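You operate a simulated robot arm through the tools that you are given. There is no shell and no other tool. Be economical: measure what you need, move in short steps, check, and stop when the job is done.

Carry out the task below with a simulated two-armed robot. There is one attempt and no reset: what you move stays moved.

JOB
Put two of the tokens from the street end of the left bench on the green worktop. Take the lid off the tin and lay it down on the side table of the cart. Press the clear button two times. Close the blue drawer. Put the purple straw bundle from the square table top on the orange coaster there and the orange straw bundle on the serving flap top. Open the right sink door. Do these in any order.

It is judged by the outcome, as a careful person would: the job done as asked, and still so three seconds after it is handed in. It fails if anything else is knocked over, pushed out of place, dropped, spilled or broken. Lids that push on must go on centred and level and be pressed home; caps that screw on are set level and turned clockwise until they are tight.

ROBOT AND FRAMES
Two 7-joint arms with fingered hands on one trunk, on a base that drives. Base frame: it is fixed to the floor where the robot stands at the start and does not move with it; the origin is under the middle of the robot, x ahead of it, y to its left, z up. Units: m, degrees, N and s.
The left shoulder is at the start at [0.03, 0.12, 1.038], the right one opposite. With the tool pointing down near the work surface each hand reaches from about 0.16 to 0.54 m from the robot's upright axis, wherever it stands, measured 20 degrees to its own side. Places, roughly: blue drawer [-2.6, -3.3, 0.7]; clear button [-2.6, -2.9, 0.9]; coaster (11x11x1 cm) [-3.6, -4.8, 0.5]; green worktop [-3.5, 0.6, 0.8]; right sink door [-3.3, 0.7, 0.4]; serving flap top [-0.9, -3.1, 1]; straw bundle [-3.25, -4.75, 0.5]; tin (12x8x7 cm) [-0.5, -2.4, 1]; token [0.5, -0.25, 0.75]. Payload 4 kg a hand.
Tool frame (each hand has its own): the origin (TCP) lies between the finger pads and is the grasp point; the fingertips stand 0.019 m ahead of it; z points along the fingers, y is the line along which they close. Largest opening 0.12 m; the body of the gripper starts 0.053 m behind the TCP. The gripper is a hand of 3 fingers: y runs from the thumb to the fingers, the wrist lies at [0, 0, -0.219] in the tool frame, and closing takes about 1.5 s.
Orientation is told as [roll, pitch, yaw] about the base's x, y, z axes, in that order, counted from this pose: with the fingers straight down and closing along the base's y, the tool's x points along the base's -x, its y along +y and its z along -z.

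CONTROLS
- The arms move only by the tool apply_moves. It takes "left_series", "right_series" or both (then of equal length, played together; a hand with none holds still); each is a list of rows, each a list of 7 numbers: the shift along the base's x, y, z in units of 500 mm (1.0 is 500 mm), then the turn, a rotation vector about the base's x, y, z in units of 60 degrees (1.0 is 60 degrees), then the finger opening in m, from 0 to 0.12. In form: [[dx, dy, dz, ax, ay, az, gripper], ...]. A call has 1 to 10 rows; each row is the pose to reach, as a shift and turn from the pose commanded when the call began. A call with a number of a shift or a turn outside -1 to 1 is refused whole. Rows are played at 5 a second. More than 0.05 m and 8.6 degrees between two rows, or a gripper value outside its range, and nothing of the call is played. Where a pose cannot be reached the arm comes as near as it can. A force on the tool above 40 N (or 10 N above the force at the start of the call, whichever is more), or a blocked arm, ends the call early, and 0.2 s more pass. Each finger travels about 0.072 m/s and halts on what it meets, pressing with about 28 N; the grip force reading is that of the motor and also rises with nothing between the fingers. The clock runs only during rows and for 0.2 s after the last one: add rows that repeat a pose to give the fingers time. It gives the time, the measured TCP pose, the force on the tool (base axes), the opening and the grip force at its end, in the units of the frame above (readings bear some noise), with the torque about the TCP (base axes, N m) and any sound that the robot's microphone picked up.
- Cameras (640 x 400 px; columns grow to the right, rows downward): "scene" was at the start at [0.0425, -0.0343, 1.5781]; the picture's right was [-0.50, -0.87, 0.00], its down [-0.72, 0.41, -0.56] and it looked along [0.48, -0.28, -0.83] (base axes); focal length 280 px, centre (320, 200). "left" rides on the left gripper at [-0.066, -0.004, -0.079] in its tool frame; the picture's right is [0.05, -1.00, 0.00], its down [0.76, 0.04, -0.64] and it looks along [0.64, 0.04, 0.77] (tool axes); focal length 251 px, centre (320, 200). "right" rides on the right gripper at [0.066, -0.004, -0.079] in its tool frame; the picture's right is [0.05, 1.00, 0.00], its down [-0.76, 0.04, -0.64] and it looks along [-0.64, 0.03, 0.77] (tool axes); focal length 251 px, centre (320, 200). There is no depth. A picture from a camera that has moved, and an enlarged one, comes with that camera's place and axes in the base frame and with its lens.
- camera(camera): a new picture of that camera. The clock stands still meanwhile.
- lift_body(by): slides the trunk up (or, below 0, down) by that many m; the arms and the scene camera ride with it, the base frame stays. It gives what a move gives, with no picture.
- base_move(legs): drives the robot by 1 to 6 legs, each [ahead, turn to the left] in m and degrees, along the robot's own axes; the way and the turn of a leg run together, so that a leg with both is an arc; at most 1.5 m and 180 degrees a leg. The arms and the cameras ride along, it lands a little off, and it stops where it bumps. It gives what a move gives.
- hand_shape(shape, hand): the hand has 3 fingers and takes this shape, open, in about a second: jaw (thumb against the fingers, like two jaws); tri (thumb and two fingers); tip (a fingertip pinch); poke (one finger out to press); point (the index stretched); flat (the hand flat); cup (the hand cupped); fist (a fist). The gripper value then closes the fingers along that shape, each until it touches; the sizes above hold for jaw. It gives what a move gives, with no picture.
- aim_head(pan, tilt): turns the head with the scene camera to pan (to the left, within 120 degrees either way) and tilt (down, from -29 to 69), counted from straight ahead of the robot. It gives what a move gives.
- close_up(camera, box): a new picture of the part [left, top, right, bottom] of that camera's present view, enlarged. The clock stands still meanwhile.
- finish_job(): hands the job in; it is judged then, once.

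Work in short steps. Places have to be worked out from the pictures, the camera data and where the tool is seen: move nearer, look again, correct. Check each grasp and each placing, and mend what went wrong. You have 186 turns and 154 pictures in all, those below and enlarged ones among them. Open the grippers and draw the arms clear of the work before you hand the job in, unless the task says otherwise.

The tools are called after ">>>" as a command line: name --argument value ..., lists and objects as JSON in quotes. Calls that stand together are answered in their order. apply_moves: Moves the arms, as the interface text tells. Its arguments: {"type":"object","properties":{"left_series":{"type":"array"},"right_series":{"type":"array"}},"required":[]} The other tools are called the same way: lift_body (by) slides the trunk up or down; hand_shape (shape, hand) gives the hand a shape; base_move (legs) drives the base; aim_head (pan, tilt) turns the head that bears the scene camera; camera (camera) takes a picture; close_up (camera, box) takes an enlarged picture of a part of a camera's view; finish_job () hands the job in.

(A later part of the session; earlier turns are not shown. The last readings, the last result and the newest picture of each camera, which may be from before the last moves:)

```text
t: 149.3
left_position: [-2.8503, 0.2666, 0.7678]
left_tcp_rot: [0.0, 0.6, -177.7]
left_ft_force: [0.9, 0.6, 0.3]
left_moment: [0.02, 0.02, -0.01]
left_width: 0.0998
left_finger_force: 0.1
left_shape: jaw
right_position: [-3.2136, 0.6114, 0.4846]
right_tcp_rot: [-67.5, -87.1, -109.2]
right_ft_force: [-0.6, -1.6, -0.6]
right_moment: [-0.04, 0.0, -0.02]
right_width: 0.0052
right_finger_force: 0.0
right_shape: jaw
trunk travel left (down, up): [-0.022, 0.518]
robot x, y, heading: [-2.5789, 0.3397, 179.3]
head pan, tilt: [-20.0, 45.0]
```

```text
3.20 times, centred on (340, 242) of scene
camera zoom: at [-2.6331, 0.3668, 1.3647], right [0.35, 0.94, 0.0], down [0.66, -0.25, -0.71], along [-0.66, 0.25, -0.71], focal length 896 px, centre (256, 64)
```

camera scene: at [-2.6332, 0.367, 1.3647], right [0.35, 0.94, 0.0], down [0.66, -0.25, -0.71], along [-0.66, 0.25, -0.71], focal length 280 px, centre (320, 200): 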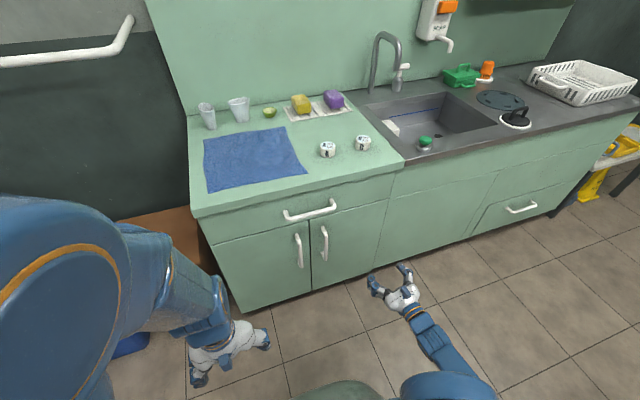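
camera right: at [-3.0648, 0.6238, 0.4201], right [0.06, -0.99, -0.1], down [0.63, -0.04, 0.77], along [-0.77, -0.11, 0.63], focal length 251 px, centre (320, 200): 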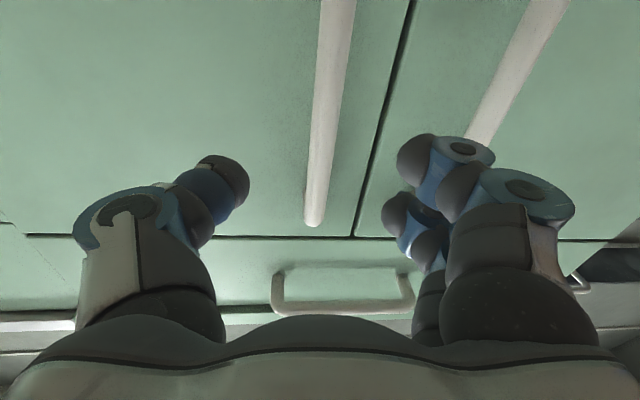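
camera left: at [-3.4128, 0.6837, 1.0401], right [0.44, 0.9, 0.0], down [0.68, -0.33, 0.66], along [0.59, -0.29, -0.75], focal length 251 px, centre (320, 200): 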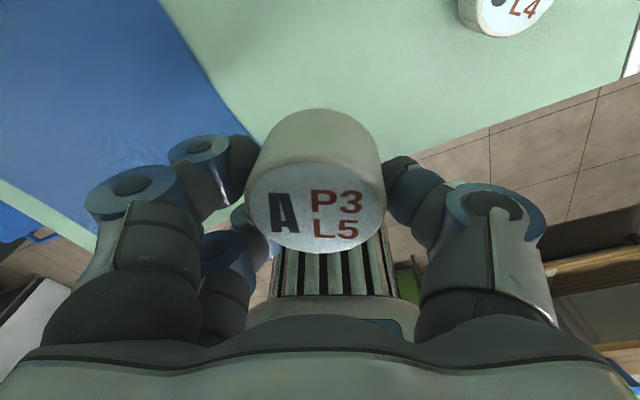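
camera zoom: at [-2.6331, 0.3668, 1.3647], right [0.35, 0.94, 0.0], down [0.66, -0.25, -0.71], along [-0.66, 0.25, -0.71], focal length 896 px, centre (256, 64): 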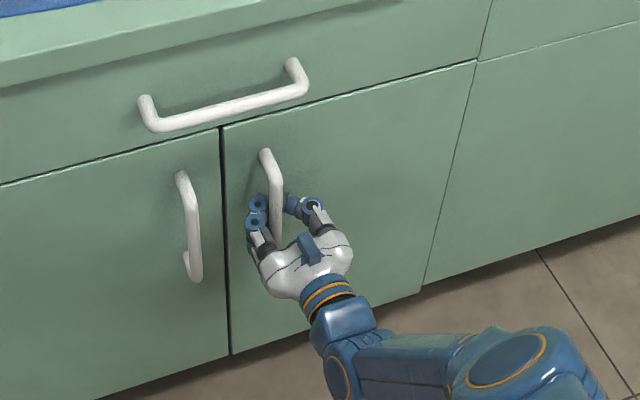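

The fingers wrap around the bar. I pull along the door's arc (hinge ≈ y 0.89) to about 30°, turning the hand with it.

>>> apply_moves --right_series '[[0.0486, 0.008, 0, 0, 0, 0.083, 0.005], [0.096, 0.021, 0, 0, 0, 0.167, 0.005], [0.1426, 0.037, 0, 0, 0, 0.25, 0.005], [0.1874, 0.058, 0, 0, 0, 0.333, 0.005], [0.23, 0.082, 0, 0, 0, 0.417, 0.005], [0.27, 0.11, 0, 0, 0, 0.5, 0.005]]'

>>> camera --camera "scene"

```text
t: 150.7
left_position: [-2.8507, 0.268, 0.7662]
left_tcp_rot: [0.0, 0.7, -177.7]
left_ft_force: [0.6, 0.1, 0.2]
left_moment: [-0.03, -0.01, 0.0]
left_width: 0.0998
left_finger_force: 0.1
left_shape: jaw
right_position: [-3.0794, 0.6677, 0.4838]
right_tcp_rot: [-67.1, -87.1, -79.4]
right_ft_force: [-0.7, 0.1, -0.3]
right_moment: [-0.01, -0.02, 0.0]
right_width: 0.005
right_finger_force: 0.0
right_shape: jaw
trunk travel left (down, up): [-0.022, 0.518]
robot x, y, heading: [-2.5743, 0.3352, 179.1]
head pan, tilt: [-20.0, 45.0]
```

```text
105 pictures are left
camera scene: at [-2.633, 0.367, 1.3647], right [0.35, 0.94, 0.0], down [0.66, -0.25, -0.71], along [-0.66, 0.25, -0.71], focal length 280 px, centre (320, 200)
```

scene: 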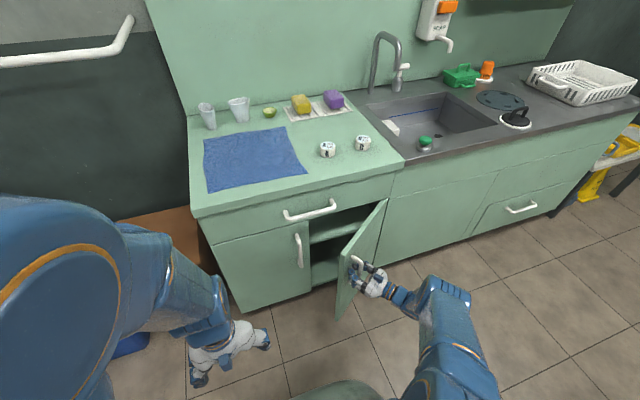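

Door opens smoothly. I continue along the arc to ~75°.

>>> apply_moves --right_series '[[0.038, 0.031, 0, 0, 0, 0.07, 0.005], [0.073, 0.066, 0, 0, 0, 0.14, 0.005], [0.105, 0.103, 0, 0, 0, 0.21, 0.005], [0.133, 0.144, 0, 0, 0, 0.28, 0.005], [0.158, 0.186, 0, 0, 0, 0.35, 0.005], [0.179, 0.23, 0, 0, 0, 0.42, 0.005], [0.197, 0.277, 0, 0, 0, 0.48, 0.005], [0.209, 0.324, 0, 0, 0, 0.54, 0.005], [0.218, 0.373, 0, 0, 0, 0.6, 0.005]]'

>>> camera --camera "scene"

```text
t: 152.1
left_position: [-2.8529, 0.2701, 0.766]
left_tcp_rot: [0.1, 0.9, -177.7]
left_ft_force: [0.1, 0.5, -0.5]
left_moment: [0.0, 0.04, -0.02]
left_width: 0.0999
left_finger_force: 0.2
left_shape: jaw
right_position: [-2.9809, 0.7381, 0.5215]
right_tcp_rot: [-56.1, -86.4, -67.3]
right_ft_force: [-34.9, 17.9, -21.2]
right_moment: [-0.32, -0.81, -0.11]
right_width: 0.0592
right_finger_force: 0.0
right_shape: jaw
right hand out of reach, approached as far as the arm can: row 3, 4, 5, 6, 7
trunk travel left (down, up): [-0.022, 0.518]
robot x, y, heading: [-2.576, 0.3389, 179.3]
head pan, tilt: [-20.0, 45.0]
stopped in row 7 (right hand): the force on the tool passed its limit at 46 N (the readings are from after the stop); the commanded pose is now the measured one
```

```text
104 pictures are left
camera scene: at [-2.6368, 0.3692, 1.3643], right [0.35, 0.94, 0.0], down [0.66, -0.25, -0.7], along [-0.66, 0.25, -0.71], focal length 280 px, centre (320, 200)
```

scene: 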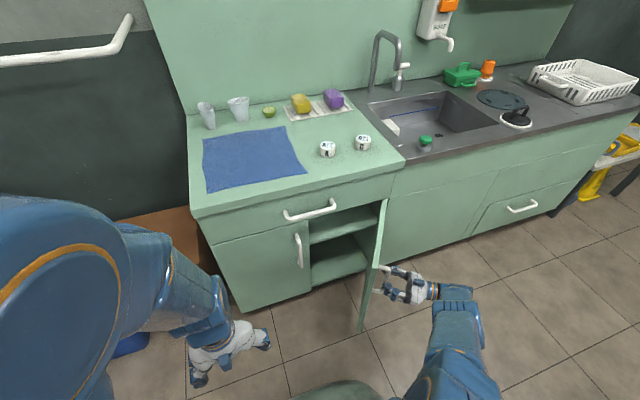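

Door is ~57° open and the arm is cramped. I open the fingers and retreat from the handle, then I'll push the door further from inside.

>>> apply_moves --right_series '[[0, 0, 0, 0, 0, 0, 0.1], [0, 0, 0, 0, 0, 0, 0.1], [0, 0, 0, 0, 0, 0, 0.1], [0.04, 0.036, 0, 0, 0, 0, 0.1], [0.08, 0.072, 0, 0, 0, 0, 0.1], [0.12, 0.108, 0, 0, 0, 0, 0.1], [0.16, 0.144, 0, 0, 0, 0, 0.1]]'

>>> camera --camera "scene"

```text
t: 153.7
left_position: [-2.8506, 0.2677, 0.7672]
left_tcp_rot: [0.0, 0.7, -177.8]
left_ft_force: [-0.4, -0.6, 0.1]
left_moment: [0.01, 0.02, 0.02]
left_width: 0.0996
left_finger_force: 0.1
left_shape: jaw
right_position: [-2.9144, 0.7796, 0.5353]
right_tcp_rot: [-60.2, -86.6, -62.7]
right_ft_force: [0.1, -0.4, 0.3]
right_moment: [0.01, 0.03, -0.02]
right_width: 0.0996
right_finger_force: 0.0
right_shape: jaw
right hand out of reach, approached as far as the arm can: row 4, 5, 6, 7
trunk travel left (down, up): [-0.022, 0.518]
robot x, y, heading: [-2.5756, 0.3346, 179.5]
head pan, tilt: [-20.0, 45.0]
```

```text
103 pictures are left
camera scene: at [-2.6334, 0.3667, 1.3647], right [0.35, 0.94, 0.0], down [0.66, -0.25, -0.71], along [-0.66, 0.25, -0.71], focal length 280 px, centre (320, 200)
```

scene: 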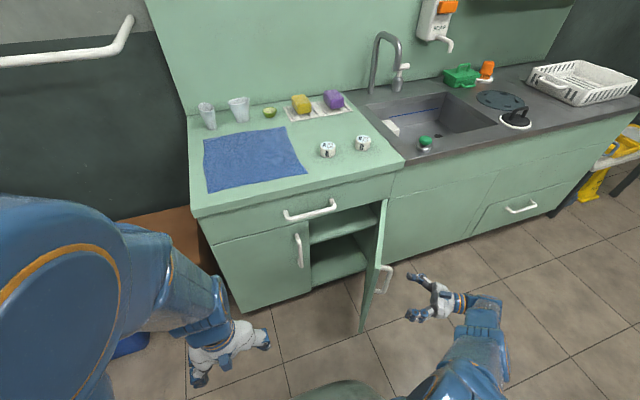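

Hand is free. I back the base 0.13 m for room, straighten the hand's yaw, and move it to the inner side of the door with fingers closed.

>>> base_move --legs '[[-0.13, 0]]'

>>> apply_moves --right_series '[[0, -0.05, -0.02, 0, 0, -0.1, 0.08], [0, -0.1, -0.04, 0, 0, -0.2, 0.06], [0, -0.15, -0.06, 0, 0, -0.3, 0.04], [0, -0.2, -0.07, 0, 0, -0.4, 0.02], [0, -0.25, -0.07, 0, 0, -0.5, 0.0], [0, -0.29, -0.07, 0, 0, -0.6, 0.0], [0, -0.29, -0.07, 0, 0, -0.7, 0.0]]'

>>> camera --camera "scene"

```text
t: 155.0
left_position: [-2.7198, 0.2664, 0.7673]
left_tcp_rot: [0.0, 0.7, -177.8]
left_ft_force: [0.0, -0.1, 0.5]
left_moment: [0.01, 0.01, -0.01]
left_width: 0.0997
left_finger_force: 0.1
left_shape: jaw
right_position: [-2.7835, 0.7791, 0.5366]
right_tcp_rot: [-61.2, -86.5, -61.7]
right_ft_force: [0.2, -0.1, 1.0]
right_moment: [0.0, 0.04, 0.03]
right_width: 0.0996
right_finger_force: 0.0
right_shape: jaw
trunk travel left (down, up): [-0.022, 0.518]
robot x, y, heading: [-2.4452, 0.3349, 179.3]
head pan, tilt: [-20.0, 45.0]
```

```text
t: 156.6
left_position: [-2.7209, 0.2665, 0.7666]
left_tcp_rot: [0.1, 0.8, -177.8]
left_ft_force: [-0.1, 0.0, -1.7]
left_moment: [0.0, 0.01, 0.03]
left_width: 0.1001
left_finger_force: 0.2
left_shape: jaw
right_position: [-2.8591, 0.8469, 0.4777]
right_tcp_rot: [-61.7, -86.6, -103.1]
right_ft_force: [-0.5, -1.2, 0.5]
right_moment: [0.03, 0.01, -0.02]
right_width: 0.0
right_finger_force: 27.7
right_shape: jaw
right hand out of reach, approached as far as the arm can: row 1, 2, 3, 4, 5, 6, 7
trunk travel left (down, up): [-0.022, 0.518]
robot x, y, heading: [-2.4464, 0.3361, 179.1]
head pan, tilt: [-20.0, 45.0]
```

```text
102 pictures are left
camera scene: at [-2.5032, 0.3651, 1.3647], right [0.35, 0.94, 0.0], down [0.66, -0.25, -0.71], along [-0.66, 0.25, -0.71], focal length 280 px, centre (320, 200)
```

scene: 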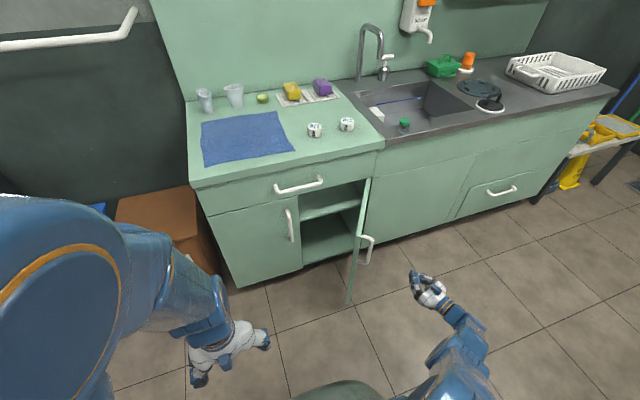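

The horizontal hand can't get around. I return the right hand to fingers-down and higher, to go over the door edge and push it from inside.

>>> apply_moves --right_series '[[0, 0, 0.06, 0, -0.14, 0, 0.0], [0, 0, 0.12, 0, -0.28, 0, 0.0], [0, 0, 0.18, 0, -0.42, 0, 0.0], [0, 0, 0.25, 0, -0.56, 0, 0.0], [0, 0, 0.32, 0, -0.7, 0, 0.0], [0, 0, 0.4, 0, -0.84, 0, 0.0], [0, 0, 0.48, 0, -0.98, 0, 0.0]]'

>>> apply_moves --right_series '[[0, 0, 0.06, 0, -0.14, 0, 0.0], [0, 0, 0.12, 0, -0.28, 0, 0.0], [0, 0, 0.16, 0, -0.42, 0, 0.0], [0, 0, 0.2, 0, -0.5, 0, 0.0]]'

>>> base_move --legs '[[0.16, 0]]'

>>> camera --camera "scene"

```text
t: 158.2
left_position: [-2.7207, 0.2668, 0.7668]
left_tcp_rot: [0.0, 0.7, -177.8]
left_ft_force: [-0.6, -0.4, -0.6]
left_moment: [0.0, 0.0, 0.01]
left_width: 0.1001
left_finger_force: 0.0
left_shape: jaw
right_position: [-2.9433, 0.9753, 0.7026]
right_tcp_rot: [13.2, -30.0, -176.2]
right_ft_force: [0.1, 0.1, -0.1]
right_moment: [0.02, 0.0, -0.01]
right_width: 0.0001
right_finger_force: 27.6
right_shape: jaw
right hand out of reach, approached as far as the arm can: row 1, 2, 3, 4, 5, 6, 7
trunk travel left (down, up): [-0.022, 0.518]
robot x, y, heading: [-2.4472, 0.3377, 179.3]
head pan, tilt: [-20.0, 45.0]
```

```text
t: 159.2
left_position: [-2.7212, 0.2668, 0.7667]
left_tcp_rot: [0.0, 0.7, -177.8]
left_ft_force: [-1.0, -0.4, 0.6]
left_moment: [0.0, -0.02, 0.01]
left_width: 0.1001
left_finger_force: 0.2
left_shape: jaw
right_position: [-2.9107, 0.9203, 0.8079]
right_tcp_rot: [15.0, -0.2, -176.8]
right_ft_force: [0.0, -0.1, 0.6]
right_moment: [0.05, 0.01, -0.04]
right_width: 0.0001
right_finger_force: 28.0
right_shape: jaw
right hand out of reach, approached as far as the arm can: row 1, 2, 3, 4
trunk travel left (down, up): [-0.022, 0.518]
robot x, y, heading: [-2.445, 0.3366, 179.1]
head pan, tilt: [-20.0, 45.0]
```

```text
t: 160.6
left_position: [-2.8817, 0.2692, 0.7656]
left_tcp_rot: [0.0, 0.8, -177.8]
left_ft_force: [-0.2, 0.8, -0.1]
left_moment: [0.0, -0.02, 0.02]
left_width: 0.0998
left_finger_force: 0.0
left_shape: jaw
right_position: [-3.073, 0.9231, 0.8071]
right_tcp_rot: [15.0, -0.3, -176.7]
right_ft_force: [-0.9, 0.6, 0.3]
right_moment: [-0.01, -0.03, -0.02]
right_width: 0.0
right_finger_force: 27.7
right_shape: jaw
trunk travel left (down, up): [-0.022, 0.518]
robot x, y, heading: [-2.6066, 0.3385, 179.2]
head pan, tilt: [-20.0, 45.0]
```

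```text
101 pictures are left
camera scene: at [-2.6645, 0.3676, 1.3647], right [0.35, 0.94, 0.0], down [0.66, -0.25, -0.71], along [-0.66, 0.25, -0.71], focal length 280 px, centre (320, 200)
```

scene: 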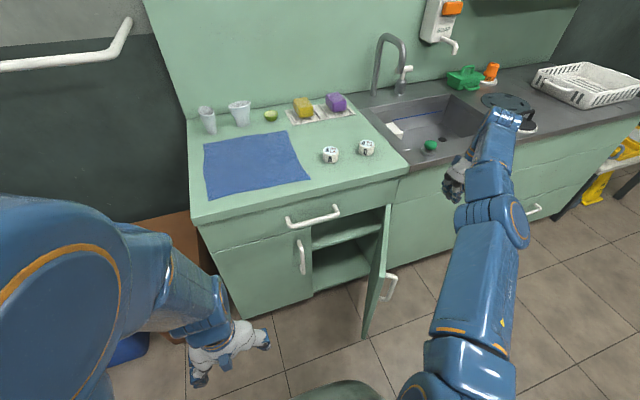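

I straighten the tilt and move the hand over to y≈0.64 on the inner side, still above door height.

>>> apply_moves --right_series '[[0.01, -0.09, 0, 0.06, 0, 0, 0.0], [0.02, -0.18, 0, 0.12, 0, 0, 0.0], [0.03, -0.27, 0, 0.18, 0, 0, 0.0], [0.04, -0.36, 0, 0.25, 0, 0, 0.0], [0.04, -0.45, 0, 0.25, 0, 0, 0.0], [0.04, -0.53, 0, 0.25, 0, 0, 0.0], [0.04, -0.58, 0, 0.25, 0, 0, 0.0]]'

>>> camera --camera "scene"

```text
t: 162.2
left_position: [-2.8803, 0.2686, 0.7678]
left_tcp_rot: [0.0, 0.7, -177.8]
left_ft_force: [-0.6, 0.0, 0.2]
left_moment: [0.01, -0.02, 0.0]
left_width: 0.1
left_finger_force: 0.0
left_shape: jaw
right_position: [-3.2392, 0.6967, 0.8338]
right_tcp_rot: [0.2, 0.7, -176.8]
right_ft_force: [-0.1, -0.6, -0.4]
right_moment: [0.0, -0.02, 0.0]
right_width: 0.0
right_finger_force: 28.5
right_shape: jaw
right hand out of reach, approached as far as the arm can: row 1, 2, 3, 4, 5, 6, 7
trunk travel left (down, up): [-0.022, 0.518]
robot x, y, heading: [-2.6142, 0.3379, 179.2]
head pan, tilt: [-20.0, 45.0]
```

```text
100 pictures are left
camera scene: at [-2.6633, 0.3675, 1.3647], right [0.35, 0.94, 0.0], down [0.66, -0.25, -0.71], along [-0.66, 0.25, -0.71], focal length 280 px, centre (320, 200)
```

scene: 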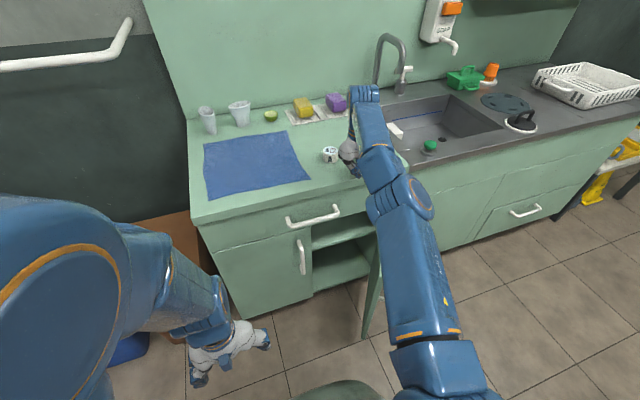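

The hand came too near the tokens (arm nearly straight in this low posture). I raise the trunk first, then reposition the hand.

>>> lift_body --by 0.2

>>> camera --camera "right"

```text
t: 164.4
left_position: [-2.8813, 0.2692, 0.9672]
left_tcp_rot: [0.0, 0.7, -177.8]
left_ft_force: [0.5, -0.5, 0.1]
left_moment: [-0.04, 0.01, -0.02]
left_width: 0.1
left_finger_force: 0.0
left_shape: jaw
right_position: [-3.24, 0.6973, 1.0321]
right_tcp_rot: [0.2, 0.8, -176.7]
right_ft_force: [-0.1, 0.0, 0.1]
right_moment: [-0.02, -0.05, -0.02]
right_width: 0.0
right_finger_force: 28.0
right_shape: jaw
trunk travel left (down, up): [-0.222, 0.318]
robot x, y, heading: [-2.6082, 0.3384, 179.2]
head pan, tilt: [-20.0, 45.0]
```

```text
99 pictures are left
camera right: at [-3.1754, 0.7051, 1.1125], right [0.11, -0.99, 0.0], down [-0.77, -0.08, 0.63], along [-0.63, -0.07, -0.77], focal length 251 px, centre (320, 200)
```

right: 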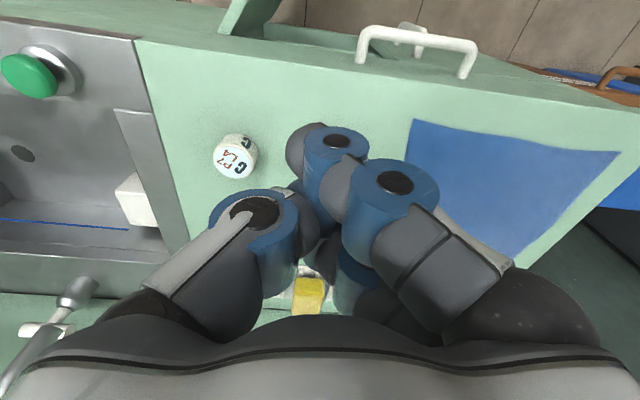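

I bring the hand back to about (-3.0, 0.63) and check the tokens and the door.

>>> apply_moves --right_series '[[0.08, -0.02, 0, 0, 0, 0, 0.0], [0.16, -0.04, 0, 0, 0, 0, 0.0], [0.24, -0.06, 0, 0, 0, 0, 0.0], [0.32, -0.08, 0, 0, 0, 0, 0.0], [0.4, -0.1, 0, 0, 0, 0, 0.0], [0.46, -0.12, 0, 0, 0, 0, 0.0], [0.46, -0.13, -0.06, 0, 0, 0, 0.0], [0.46, -0.13, -0.14, 0, 0, 0, 0.0], [0.46, -0.13, -0.22, 0, 0, 0, 0.0]]'

>>> camera --camera "scene"

```text
t: 166.4
left_position: [-2.8809, 0.2686, 0.968]
left_tcp_rot: [0.0, 0.6, -177.7]
left_ft_force: [-0.4, -0.9, 0.0]
left_moment: [0.0, -0.01, -0.02]
left_width: 0.1
left_finger_force: 0.1
left_shape: jaw
right_position: [-3.243, 0.7085, 0.9302]
right_tcp_rot: [0.2, 0.8, -176.7]
right_ft_force: [0.2, 0.4, -0.8]
right_moment: [-0.04, 0.01, 0.01]
right_width: 0.0
right_finger_force: 28.2
right_shape: jaw
right hand out of reach, approached as far as the arm can: row 1, 2, 3, 4, 5, 6, 7, 8, 9
trunk travel left (down, up): [-0.222, 0.318]
robot x, y, heading: [-2.6052, 0.34, 179.0]
head pan, tilt: [-20.0, 45.0]
```

```text
98 pictures are left
camera scene: at [-2.6636, 0.3673, 1.5647], right [0.35, 0.94, 0.0], down [0.66, -0.25, -0.71], along [-0.66, 0.25, -0.71], focal length 280 px, centre (320, 200)
```

scene: 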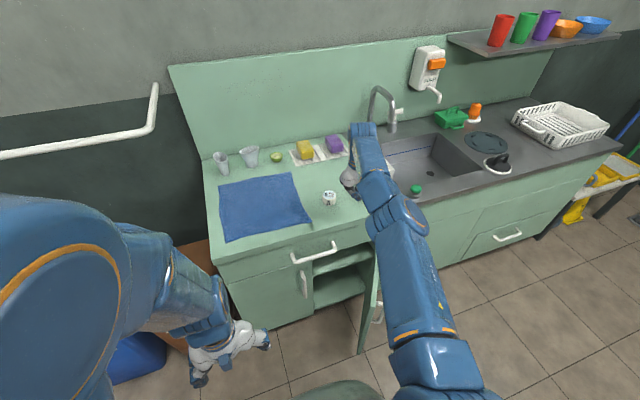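

The right arm is stretched straight (singular), so it can't retract directly. I swing it up and sideways to let the elbow bend.

>>> apply_moves --right_series '[[0.02, -0.04, 0.09, 0, 0, 0, 0.0], [0.05, -0.08, 0.18, 0, 0, 0, 0.0], [0.09, -0.12, 0.26, 0, 0, 0, 0.0], [0.14, -0.16, 0.34, 0, 0, 0, 0.0], [0.19, -0.2, 0.41, 0, 0, 0, 0.0], [0.25, -0.24, 0.47, 0, 0, 0, 0.0], [0.32, -0.26, 0.52, 0, 0, 0, 0.0], [0.39, -0.28, 0.56, 0, 0, 0, 0.0], [0.45, -0.3, 0.6, 0, 0, 0, 0.0]]'

>>> camera --camera "scene"

```text
refused: row 1 steps farther than a row can; nothing moved
```

```text
97 pictures are left
camera scene: at [-2.6636, 0.3673, 1.5647], right [0.35, 0.94, 0.0], down [0.66, -0.25, -0.71], along [-0.66, 0.25, -0.71], focal length 280 px, centre (320, 200)
```

scene: 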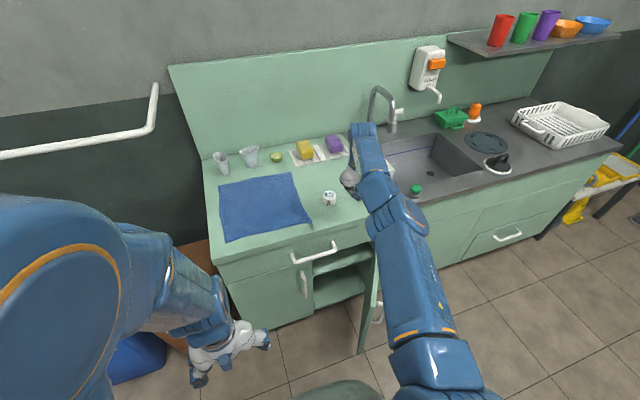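

One row was slightly too long; same swing with smaller steps.

>>> apply_moves --right_series '[[0.02, -0.03, 0.08, 0, 0, 0, 0.0], [0.05, -0.06, 0.16, 0, 0, 0, 0.0], [0.09, -0.09, 0.23, 0, 0, 0, 0.0], [0.14, -0.12, 0.3, 0, 0, 0, 0.0], [0.19, -0.15, 0.37, 0, 0, 0, 0.0], [0.25, -0.18, 0.42, 0, 0, 0, 0.0], [0.32, -0.2, 0.46, 0, 0, 0, 0.0], [0.39, -0.22, 0.5, 0, 0, 0, 0.0], [0.46, -0.24, 0.53, 0, 0, 0, 0.0]]'

```text
t: 168.4
left_position: [-2.8809, 0.2691, 0.9679]
left_tcp_rot: [0.0, 0.7, -177.8]
left_ft_force: [-0.5, 0.2, 0.3]
left_moment: [0.02, 0.02, -0.03]
left_width: 0.0998
left_finger_force: 0.1
left_shape: jaw
right_position: [-3.2072, 0.6375, 1.1969]
right_tcp_rot: [0.2, 0.8, -176.7]
right_ft_force: [0.3, 0.5, 0.1]
right_moment: [0.03, -0.04, 0.0]
right_width: 0.0001
right_finger_force: 28.5
right_shape: jaw
right hand out of reach, approached as far as the arm can: row 1, 2, 3, 4, 5, 6, 7, 8, 9
trunk travel left (down, up): [-0.222, 0.318]
robot x, y, heading: [-2.6066, 0.3374, 179.1]
head pan, tilt: [-20.0, 45.0]
```

Still straight. I tilt the fingers forward while pulling back, which brings the wrist toward the shoulder and should force the elbow to bend.

>>> apply_moves --right_series '[[0.02, 0, 0, 0, 0.14, 0, 0.0], [0.05, 0, 0, 0, 0.28, 0, 0.0], [0.08, 0.02, 0, 0, 0.42, 0, 0.0], [0.12, 0.04, 0, 0, 0.56, 0, 0.0], [0.16, 0.06, 0, 0, 0.7, 0, 0.0], [0.2, 0.08, 0, 0, 0.84, 0, 0.0], [0.24, 0.1, 0, 0, 0.98, 0, 0.0]]'

>>> camera --camera "scene"

```text
t: 170.0
left_position: [-2.8799, 0.2709, 0.9664]
left_tcp_rot: [0.2, 0.7, -177.8]
left_ft_force: [-0.1, 0.6, -0.1]
left_moment: [-0.05, 0.03, 0.03]
left_width: 0.0999
left_finger_force: 0.1
left_shape: jaw
right_position: [-3.2945, 0.8358, 1.333]
right_tcp_rot: [-4.8, -57.9, -173.9]
right_ft_force: [-0.1, 0.9, -0.3]
right_moment: [-0.03, 0.02, 0.02]
right_width: 0.0
right_finger_force: 27.9
right_shape: jaw
right hand out of reach, approached as far as the arm can: row 1, 2, 3, 4, 5, 6, 7
trunk travel left (down, up): [-0.222, 0.318]
robot x, y, heading: [-2.6084, 0.3402, 179.7]
head pan, tilt: [-20.0, 45.0]
```

```text
96 pictures are left
camera scene: at [-2.6628, 0.3697, 1.5647], right [0.35, 0.94, 0.0], down [0.66, -0.25, -0.71], along [-0.66, 0.25, -0.71], focal length 280 px, centre (320, 200)
```

scene: 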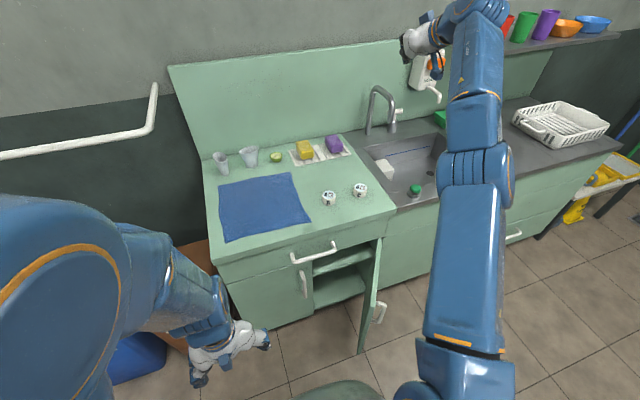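

Tokens are untouched. I continue to the fully horizontal pose while drawing inward/down, retracing the path by which it straightened.

>>> apply_moves --right_series '[[0.07, 0, -0.04, 0, 0.12, 0, 0.0], [0.14, 0, -0.08, 0, 0.24, 0, 0.0], [0.21, 0, -0.12, 0, 0.36, 0, 0.0], [0.28, 0, -0.16, 0, 0.5, 0, 0.0], [0.35, 0, -0.2, 0, 0.5, 0, 0.0], [0.42, 0, -0.25, 0, 0.5, 0, 0.0], [0.48, 0, -0.3, 0, 0.5, 0, 0.0], [0.54, 0, -0.36, 0, 0.5, 0, 0.0], [0.54, 0, -0.44, 0, 0.5, 0, 0.0], [0.54, 0, -0.52, 0, 0.5, 0, 0.0]]'

>>> camera --camera "scene"

```text
t: 172.2
left_position: [-2.8814, 0.2713, 0.9668]
left_tcp_rot: [0.2, 0.7, -177.8]
left_ft_force: [0.3, 0.1, 0.9]
left_moment: [-0.03, 0.01, 0.0]
left_width: 0.0999
left_finger_force: 0.1
left_shape: jaw
right_position: [-3.1467, 1.0727, 1.0307]
right_tcp_rot: [-62.4, -86.3, -117.3]
right_ft_force: [0.2, -0.2, 0.9]
right_moment: [0.05, -0.01, 0.05]
right_width: 0.0002
right_finger_force: 28.7
right_shape: jaw
right hand out of reach, approached as far as the arm can: row 1, 2, 3, 4, 5, 6, 7, 8, 9, 10
trunk travel left (down, up): [-0.222, 0.318]
robot x, y, heading: [-2.6065, 0.3381, 179.0]
head pan, tilt: [-20.0, 45.0]
```

```text
95 pictures are left
camera scene: at [-2.6631, 0.3708, 1.5647], right [0.35, 0.94, 0.0], down [0.66, -0.25, -0.71], along [-0.66, 0.25, -0.71], focal length 280 px, centre (320, 200)
```

scene: 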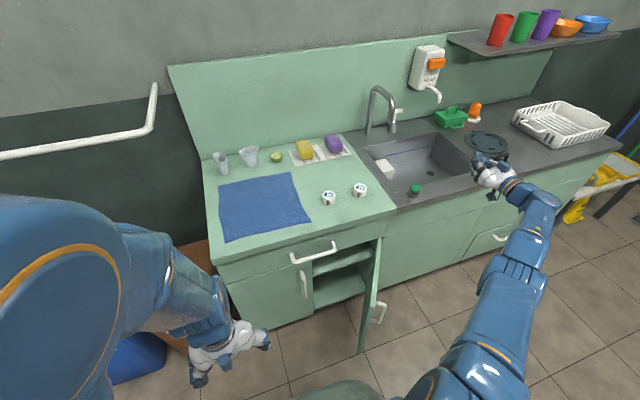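

The arm stays extended to the right side. I swing it forward to the centre (above the counter, z≈1.15), along a chord inside its reach so the elbow must bend outward.

>>> apply_moves --right_series '[[0, 0, 0.08, 0, 0, 0, 0.0], [0, 0, 0.16, 0, 0, 0, 0.0], [-0.02, -0.09, 0.2, 0, 0, 0, 0.0], [-0.05, -0.18, 0.22, 0, 0, 0, 0.0], [-0.08, -0.27, 0.24, 0, 0, 0, 0.0], [-0.11, -0.36, 0.24, 0, 0, 0, 0.0], [-0.14, -0.45, 0.24, 0, 0, 0, 0.0], [-0.17, -0.54, 0.24, 0, 0, 0, 0.0], [-0.2, -0.63, 0.24, 0, 0, 0, 0.0], [-0.23, -0.72, 0.24, 0, 0, 0, 0.0]]'

>>> camera --camera "scene"

```text
refused: row 3 steps farther than a row can; nothing moved
```

```text
94 pictures are left
camera scene: at [-2.6631, 0.3708, 1.5647], right [0.35, 0.94, 0.0], down [0.66, -0.25, -0.71], along [-0.66, 0.25, -0.71], focal length 280 px, centre (320, 200)
```

scene: 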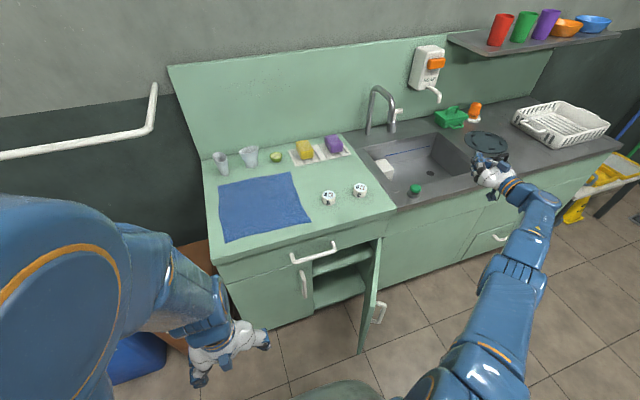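

A row exceeded the step limit; repeating with smaller steps.

>>> apply_moves --right_series '[[0, 0, 0.08, 0, 0, 0, 0.0], [0, -0.02, 0.16, 0, 0, 0, 0.0], [-0.02, -0.1, 0.2, 0, 0, 0, 0.0], [-0.05, -0.18, 0.22, 0, 0, 0, 0.0], [-0.08, -0.27, 0.22, 0, 0, 0, 0.0], [-0.11, -0.36, 0.22, 0, 0, 0, 0.0], [-0.14, -0.45, 0.22, 0, 0, 0, 0.0], [-0.17, -0.54, 0.22, 0, 0, 0, 0.0], [-0.2, -0.63, 0.22, 0, 0, 0, 0.0], [-0.23, -0.72, 0.22, 0, 0, 0, 0.0]]'

```text
t: 174.4
left_position: [-2.8816, 0.2681, 0.9661]
left_tcp_rot: [-0.1, 0.9, -177.8]
left_ft_force: [0.0, -0.8, -0.7]
left_moment: [-0.03, -0.01, 0.0]
left_width: 0.0997
left_finger_force: 0.1
left_shape: jaw
right_position: [-3.4244, 0.8056, 1.1421]
right_tcp_rot: [-60.3, -86.1, -119.6]
right_ft_force: [-0.1, 0.7, -0.5]
right_moment: [0.06, -0.01, -0.03]
right_width: 0.0001
right_finger_force: 28.3
right_shape: jaw
right hand out of reach, approached as far as the arm can: row 1, 2, 3, 4, 5, 6, 7, 8, 9, 10
trunk travel left (down, up): [-0.222, 0.318]
robot x, y, heading: [-2.6063, 0.3399, 179.2]
head pan, tilt: [-20.0, 45.0]
```

Still extended; I keep swinging toward the robot's centre line at safe height.

>>> apply_moves --right_series '[[0.03, -0.08, 0.04, 0, 0, 0, 0.0], [0.06, -0.16, 0.06, 0, 0, 0, 0.0], [0.09, -0.24, 0.08, 0, 0, 0, 0.0], [0.12, -0.32, 0.08, 0, 0, 0, 0.0], [0.15, -0.4, 0.08, 0, 0, 0, 0.0], [0.18, -0.48, 0.08, 0, 0, 0, 0.0], [0.21, -0.56, 0.08, 0, 0, 0, 0.0], [0.24, -0.64, 0.08, 0, 0, 0, 0.0], [0.27, -0.72, 0.08, 0, 0, 0, 0.0], [0.3, -0.8, 0.08, 0, 0, 0, 0.0]]'

>>> camera --camera "scene"

```text
t: 176.6
left_position: [-2.8811, 0.269, 0.9668]
left_tcp_rot: [-0.1, 0.7, -177.8]
left_ft_force: [-0.4, 0.0, -0.1]
left_moment: [-0.03, 0.0, 0.02]
left_width: 0.0998
left_finger_force: 0.1
left_shape: jaw
right_position: [-3.4794, 0.3717, 1.1761]
right_tcp_rot: [-60.8, -86.1, -119.0]
right_ft_force: [0.5, 0.4, 0.7]
right_moment: [-0.02, -0.01, -0.05]
right_width: 0.0001
right_finger_force: 28.2
right_shape: jaw
right hand out of reach, approached as far as the arm can: row 1, 2, 3, 4, 5, 6, 7, 8, 9, 10
trunk travel left (down, up): [-0.222, 0.318]
robot x, y, heading: [-2.6121, 0.3398, 179.2]
head pan, tilt: [-20.0, 45.0]
```

```text
93 pictures are left
camera scene: at [-2.6638, 0.3677, 1.5647], right [0.35, 0.94, 0.0], down [0.66, -0.25, -0.71], along [-0.66, 0.25, -0.71], focal length 280 px, centre (320, 200)
```

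scene: 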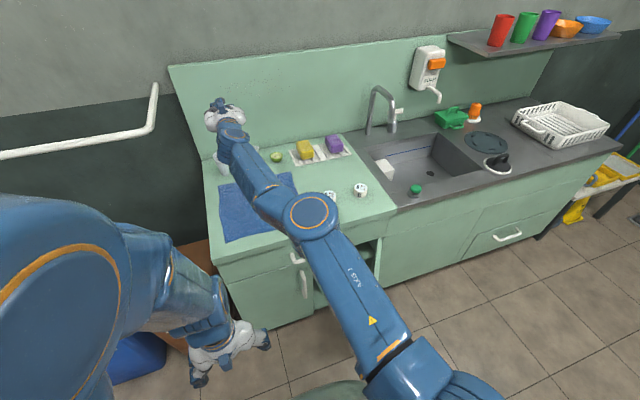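

Now in front. I try pulling straight back from here.

>>> apply_moves --right_series '[[0.08, 0, 0, 0, 0, 0, 0.0], [0.16, 0, 0, 0, 0, 0, 0.0], [0.24, 0, 0, 0, 0, 0, 0.0], [0.32, 0, 0, 0, 0, 0, 0.0], [0.4, 0, 0, 0, 0, 0, 0.0], [0.48, 0, 0, 0, 0, 0, 0.0], [0.48, 0, 0, 0, 0, 0, 0.0], [0.48, 0, 0, 0, 0, 0, 0.0]]'

```text
t: 178.4
left_position: [-2.8811, 0.2676, 0.9675]
left_tcp_rot: [0.0, 0.7, -177.8]
left_ft_force: [0.0, -0.7, -0.5]
left_moment: [0.04, 0.01, 0.02]
left_width: 0.0997
left_finger_force: 0.1
left_shape: jaw
right_position: [-3.4544, 0.2893, 1.1784]
right_tcp_rot: [-60.8, -86.1, -119.0]
right_ft_force: [0.2, 0.1, -1.5]
right_moment: [-0.01, 0.03, -0.02]
right_width: 0.0001
right_finger_force: 28.1
right_shape: jaw
right hand out of reach, approached as far as the arm can: row 1, 2, 3, 4, 5, 6, 7, 8
trunk travel left (down, up): [-0.222, 0.318]
robot x, y, heading: [-2.6055, 0.3379, 179.2]
head pan, tilt: [-20.0, 45.0]
```

I suspect the elbow is slightly hyper-extended to the wrong side, so it must first stretch outward. I reach up and out (free space above counter), with fingers pitched down.

>>> apply_moves --right_series '[[0, 0.04, 0.08, 0, -0.1, 0, 0.0], [-0.02, 0.1, 0.14, 0, -0.2, 0, 0.0], [-0.04, 0.16, 0.2, 0, -0.3, 0, 0.0], [-0.08, 0.22, 0.26, 0, -0.4, 0, 0.0], [-0.12, 0.28, 0.3, 0, -0.5, 0, 0.0], [-0.16, 0.32, 0.34, 0, -0.6, 0, 0.0], [-0.2, 0.34, 0.38, 0, -0.6, 0, 0.0], [-0.24, 0.34, 0.42, 0, -0.6, 0, 0.0]]'

>>> apply_moves --right_series '[[0.0, 0, 0.04, 0, 0.14, 0, 0.0], [0.02, 0, 0.08, 0, 0.28, 0, 0.0], [0.06, 0, 0.1, 0, 0.42, 0, 0.0], [0.12, 0, 0.1, 0, 0.56, 0, 0.0], [0.18, 0, 0.1, 0, 0.7, 0, 0.0], [0.26, 0, 0.1, 0, 0.84, 0, 0.0], [0.34, 0, 0.1, 0, 0.98, 0, 0.0], [0.42, 0, 0.1, 0, 0.98, 0, 0.0], [0.5, 0, 0.1, 0, 0.98, 0, 0.0]]'

>>> camera --camera "scene"

```text
t: 180.2
left_position: [-2.8819, 0.2681, 0.9661]
left_tcp_rot: [-0.1, 0.7, -177.8]
left_ft_force: [-0.7, 0.2, -0.2]
left_moment: [-0.01, -0.01, -0.03]
left_width: 0.0999
left_finger_force: 0.0
left_shape: jaw
right_position: [-3.3904, 0.4621, 1.2932]
right_tcp_rot: [-4.1, -52.0, -174.6]
right_ft_force: [0.3, 1.0, -0.8]
right_moment: [0.02, -0.01, 0.02]
right_width: 0.0001
right_finger_force: 28.4
right_shape: jaw
right hand out of reach, approached as far as the arm can: row 2, 3, 4, 5, 6, 7, 8
trunk travel left (down, up): [-0.222, 0.318]
robot x, y, heading: [-2.6101, 0.3398, 179.4]
head pan, tilt: [-20.0, 45.0]
```

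```text
t: 182.2
left_position: [-2.881, 0.2677, 0.9674]
left_tcp_rot: [0.0, 0.7, -177.9]
left_ft_force: [0.0, 0.2, 0.0]
left_moment: [0.01, 0.01, 0.01]
left_width: 0.1001
left_finger_force: 0.0
left_shape: jaw
right_position: [-3.4311, 0.3743, 1.4502]
right_tcp_rot: [-171.1, -68.8, -9.3]
right_ft_force: [-0.5, -0.4, -0.2]
right_moment: [0.0, -0.05, -0.04]
right_width: 0.0002
right_finger_force: 28.4
right_shape: jaw
right hand out of reach, approached as far as the arm can: row 1, 2, 3, 4, 5, 6, 7, 8, 9
trunk travel left (down, up): [-0.222, 0.318]
robot x, y, heading: [-2.6046, 0.3363, 179.5]
head pan, tilt: [-20.0, 45.0]
```

```text
92 pictures are left
camera scene: at [-2.6628, 0.3666, 1.5648], right [0.35, 0.94, 0.0], down [0.66, -0.25, -0.71], along [-0.66, 0.25, -0.71], focal length 280 px, centre (320, 200)
```

scene: 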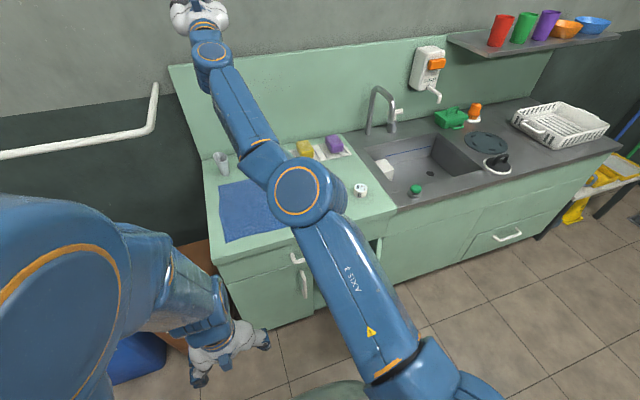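

Now fully stretched; I pull in again with fingers pitched up to see whether the elbow bends on the right side now.

>>> apply_moves --right_series '[[0.08, 0, -0.02, 0, 0, 0, 0.0], [0.16, 0, -0.05, 0, 0, 0, 0.0], [0.24, 0, -0.08, 0, 0, 0, 0.0], [0.32, 0, -0.12, 0, 0, 0, 0.0], [0.4, 0, -0.16, 0, 0, 0, 0.0], [0.48, 0, -0.2, 0, 0, 0, 0.0], [0.54, 0, -0.26, 0, 0, 0, 0.0], [0.54, 0, -0.3, 0, 0, 0, 0.0]]'

>>> camera --camera "scene"

```text
t: 184.0
left_position: [-2.8789, 0.2591, 0.9662]
left_tcp_rot: [-0.4, 1.0, -177.3]
left_ft_force: [-0.3, -0.5, 0.3]
left_moment: [0.17, -0.02, -0.01]
left_width: 0.0999
left_finger_force: 0.0
left_shape: jaw
right_position: [-3.3831, 0.2198, 1.4274]
right_tcp_rot: [-171.3, -68.8, -9.5]
right_ft_force: [-0.1, -1.0, -0.3]
right_moment: [-0.05, -0.01, -0.13]
right_width: 0.0
right_finger_force: 27.3
right_shape: jaw
right hand out of reach, approached as far as the arm can: row 1, 2, 3, 4, 5, 6, 7, 8
trunk travel left (down, up): [-0.222, 0.318]
robot x, y, heading: [-2.6072, 0.3374, 179.4]
head pan, tilt: [-20.0, 45.0]
```

```text
91 pictures are left
camera scene: at [-2.6628, 0.3562, 1.5649], right [0.35, 0.94, 0.01], down [0.66, -0.24, -0.71], along [-0.66, 0.26, -0.71], focal length 280 px, centre (320, 200)
```

scene: 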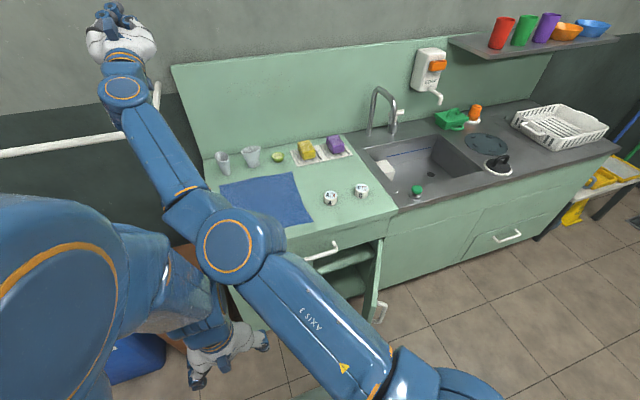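

The right arm is brushing my left arm. The elbow axis looks near-vertical, so yaw rotation should couple into elbow flexion: I move back to the right while turning the hand's yaw to the left (+z).

>>> apply_moves --right_series '[[-0.02, 0.09, 0, 0, 0, 0, 0.0], [-0.04, 0.18, 0, 0, 0, 0, 0.0], [-0.06, 0.27, 0, 0, 0, 0, 0.0], [-0.06, 0.36, 0, 0, 0, 0.14, 0.0], [-0.04, 0.4, 0, 0, 0, 0.28, 0.0], [0.0, 0.44, 0, 0, 0, 0.42, 0.0], [0.05, 0.48, 0, 0, 0, 0.56, 0.0], [0.1, 0.5, 0, 0, 0, 0.7, 0.0], [0.18, 0.52, 0, 0, 0, 0.84, 0.0], [0.26, 0.54, 0, 0, 0, 0.98, 0.0]]'

>>> camera --camera "scene"

```text
t: 186.2
left_position: [-2.8813, 0.269, 0.9658]
left_tcp_rot: [-0.1, 0.7, -177.8]
left_ft_force: [0.5, 0.6, -0.2]
left_moment: [0.02, -0.04, -0.01]
left_width: 0.0996
left_finger_force: 0.0
left_shape: jaw
right_position: [-3.3574, 0.4884, 1.3681]
right_tcp_rot: [-161.7, -63.1, 37.0]
right_ft_force: [-1.1, 0.0, -0.5]
right_moment: [0.04, -0.01, 0.01]
right_width: 0.0
right_finger_force: 27.5
right_shape: jaw
right hand out of reach, approached as far as the arm can: row 4, 5, 6, 7, 8, 9, 10
trunk travel left (down, up): [-0.222, 0.318]
robot x, y, heading: [-2.6089, 0.3372, 179.3]
head pan, tilt: [-20.0, 45.0]
```

```text
90 pictures are left
camera scene: at [-2.6641, 0.3667, 1.5647], right [0.35, 0.94, 0.0], down [0.66, -0.25, -0.71], along [-0.66, 0.25, -0.71], focal length 280 px, centre (320, 200)
```

scene: 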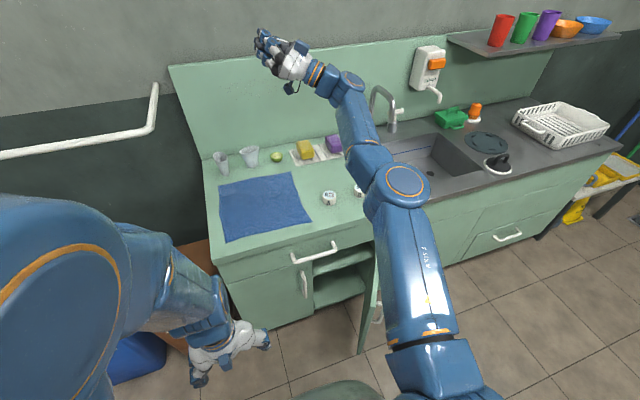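

The forearm now bends left. I continue pulling inward with a bit more yaw.

>>> apply_moves --right_series '[[0.06, 0.02, -0.03, 0, 0, 0.1, 0.0], [0.12, 0.04, -0.06, 0, 0, 0.2, 0.0], [0.18, 0.06, -0.1, 0, 0, 0.3, 0.0], [0.25, 0.06, -0.14, 0, 0, 0.4, 0.0], [0.32, 0.06, -0.18, 0, 0, 0.4, 0.0], [0.39, 0.06, -0.22, 0, 0, 0.4, 0.0], [0.46, 0.06, -0.26, 0, 0, 0.4, 0.0], [0.5, 0.06, -0.3, 0, 0, 0.4, 0.0]]'

>>> camera --camera "scene"

```text
t: 188.0
left_position: [-2.8824, 0.2693, 0.9672]
left_tcp_rot: [-0.1, 0.7, -177.8]
left_ft_force: [0.6, 0.3, -0.3]
left_moment: [0.03, 0.03, 0.0]
left_width: 0.1
left_finger_force: 0.0
left_shape: jaw
right_position: [-3.2528, 0.5731, 1.2036]
right_tcp_rot: [-159.8, -62.5, 58.9]
right_ft_force: [-0.5, 0.2, -1.2]
right_moment: [-0.03, -0.02, -0.03]
right_width: 0.0
right_finger_force: 28.3
right_shape: jaw
right hand out of reach, approached as far as the arm can: row 1, 2, 3, 4, 5, 6, 7, 8
trunk travel left (down, up): [-0.222, 0.318]
robot x, y, heading: [-2.6054, 0.3389, 179.5]
head pan, tilt: [-20.0, 45.0]
```

```text
89 pictures are left
camera scene: at [-2.6632, 0.3678, 1.5647], right [0.35, 0.94, 0.0], down [0.66, -0.25, -0.71], along [-0.66, 0.25, -0.71], focal length 280 px, centre (320, 200)
```

scene: 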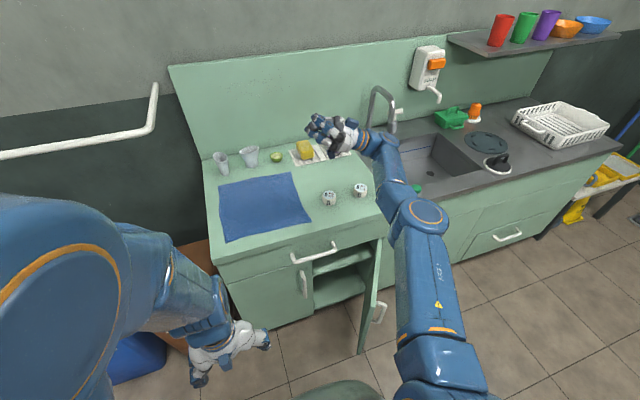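

Elbow flexion slowly develops. I keep turning yaw left and pulling in.

>>> apply_moves --right_series '[[0.04, 0.0, 0, 0, 0, 0.14, 0.0], [0.08, 0.0, 0, 0, 0, 0.28, 0.0], [0.14, 0.0, 0, 0, 0, 0.42, 0.0], [0.2, 0.0, 0, 0, 0, 0.56, 0.0], [0.26, 0.0, 0, 0, 0, 0.7, 0.0], [0.32, 0.0, 0, 0, 0, 0.84, 0.0], [0.4, 0.0, 0, 0, 0, 0.84, 0.0], [0.48, 0, 0, 0, 0, 0.84, 0.0], [0.56, 0, 0, 0, 0, 0.84, 0.0]]'

>>> camera --camera "scene"

```text
t: 190.0
left_position: [-2.8807, 0.2689, 0.9664]
left_tcp_rot: [0.0, 0.7, -177.8]
left_ft_force: [0.7, 0.8, -0.4]
left_moment: [-0.03, 0.01, 0.0]
left_width: 0.0997
left_finger_force: 0.0
left_shape: jaw
right_position: [-3.2174, 0.5908, 1.1531]
right_tcp_rot: [-161.0, -63.1, 65.7]
right_ft_force: [0.0, -0.5, -1.3]
right_moment: [-0.01, -0.01, 0.0]
right_width: 0.0002
right_finger_force: 28.0
right_shape: jaw
right hand out of reach, approached as far as the arm can: row 1, 2, 3, 4, 5, 6, 7, 8, 9
trunk travel left (down, up): [-0.222, 0.318]
robot x, y, heading: [-2.6071, 0.3347, 179.2]
head pan, tilt: [-20.0, 45.0]
```

```text
88 pictures are left
camera scene: at [-2.6635, 0.3675, 1.5647], right [0.35, 0.94, 0.0], down [0.66, -0.25, -0.71], along [-0.66, 0.25, -0.71], focal length 280 px, centre (320, 200)
```

scene: 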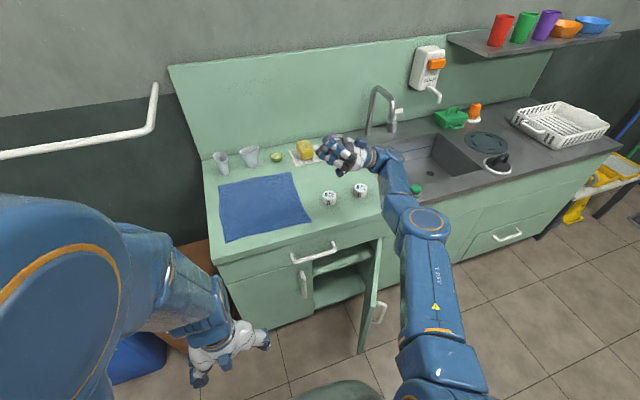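

Yaw is limited and the elbow doesn't flex that way, so its free direction must be the other one. I turn the hand's yaw the other way (-z), first stretching out a bit.

>>> apply_moves --right_series '[[-0.03, 0, 0.06, 0, 0, -0.14, 0.0], [-0.06, 0, 0.12, 0, 0, -0.28, 0.0], [-0.09, 0, 0.16, 0, 0, -0.42, 0.0], [-0.12, 0, 0.18, 0, 0, -0.56, 0.0], [-0.12, 0, 0.18, 0, 0, -0.7, 0.0], [-0.12, 0, 0.18, 0, 0, -0.84, 0.0], [-0.12, 0, 0.18, 0, 0, -0.98, 0.0]]'

>>> apply_moves --right_series '[[0, 0, 0.0, 0, 0, -0.14, 0.0], [0, 0.02, 0, 0, 0, -0.28, 0.0], [0.04, 0.04, 0, 0, 0, -0.42, 0.0], [0.08, 0.06, 0, 0, 0, -0.56, 0.0], [0.14, 0.08, 0, 0, 0, -0.7, 0.0], [0.2, 0.1, 0, 0, 0, -0.84, 0.0], [0.26, 0.12, 0, 0, 0, -0.98, 0.0], [0.32, 0.12, 0, 0, 0, -0.98, 0.0], [0.4, 0.12, 0, 0, 0, -0.98, 0.0]]'

>>> camera --camera "scene"

```text
t: 191.6
left_position: [-2.881, 0.2692, 0.9663]
left_tcp_rot: [0.0, 0.6, -177.8]
left_ft_force: [0.0, -0.2, 0.6]
left_moment: [0.01, 0.01, -0.03]
left_width: 0.0999
left_finger_force: 0.0
left_shape: jaw
right_position: [-3.4129, 0.639, 1.234]
right_tcp_rot: [-160.9, -63.1, 6.6]
right_ft_force: [-0.3, 0.1, 0.2]
right_moment: [-0.02, 0.03, 0.01]
right_width: 0.0
right_finger_force: 28.1
right_shape: jaw
right hand out of reach, approached as far as the arm can: row 1, 2, 3, 4, 5, 6, 7
trunk travel left (down, up): [-0.222, 0.318]
robot x, y, heading: [-2.6097, 0.3371, 179.3]
head pan, tilt: [-20.0, 45.0]
```

```text
t: 193.6
left_position: [-2.881, 0.2694, 0.9679]
left_tcp_rot: [0.0, 0.7, -177.9]
left_ft_force: [1.4, -0.4, -0.4]
left_moment: [0.0, 0.03, 0.06]
left_width: 0.0999
left_finger_force: 0.1
left_shape: jaw
right_position: [-3.4363, 0.7243, 1.2158]
right_tcp_rot: [-160.9, -62.9, -52.1]
right_ft_force: [-0.3, -0.8, -0.5]
right_moment: [0.02, 0.0, 0.02]
right_width: 0.0
right_finger_force: 28.5
right_shape: jaw
right hand out of reach, approached as far as the arm can: row 1, 2, 3, 4, 5, 6, 7, 8, 9
trunk travel left (down, up): [-0.222, 0.318]
robot x, y, heading: [-2.6083, 0.3367, 179.4]
head pan, tilt: [-20.0, 45.0]
```

```text
87 pictures are left
camera scene: at [-2.6636, 0.3673, 1.5647], right [0.35, 0.94, 0.0], down [0.66, -0.25, -0.71], along [-0.66, 0.25, -0.71], focal length 280 px, centre (320, 200)
```

scene: 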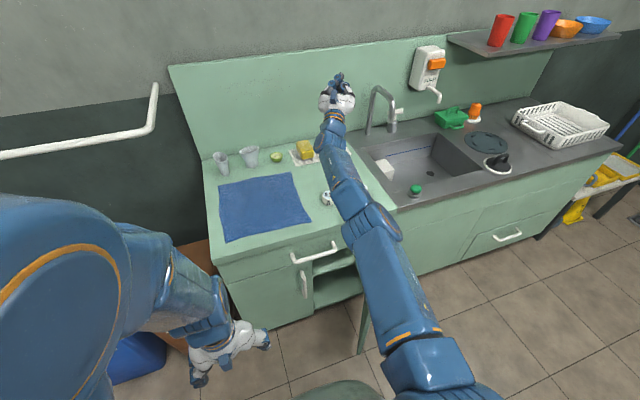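

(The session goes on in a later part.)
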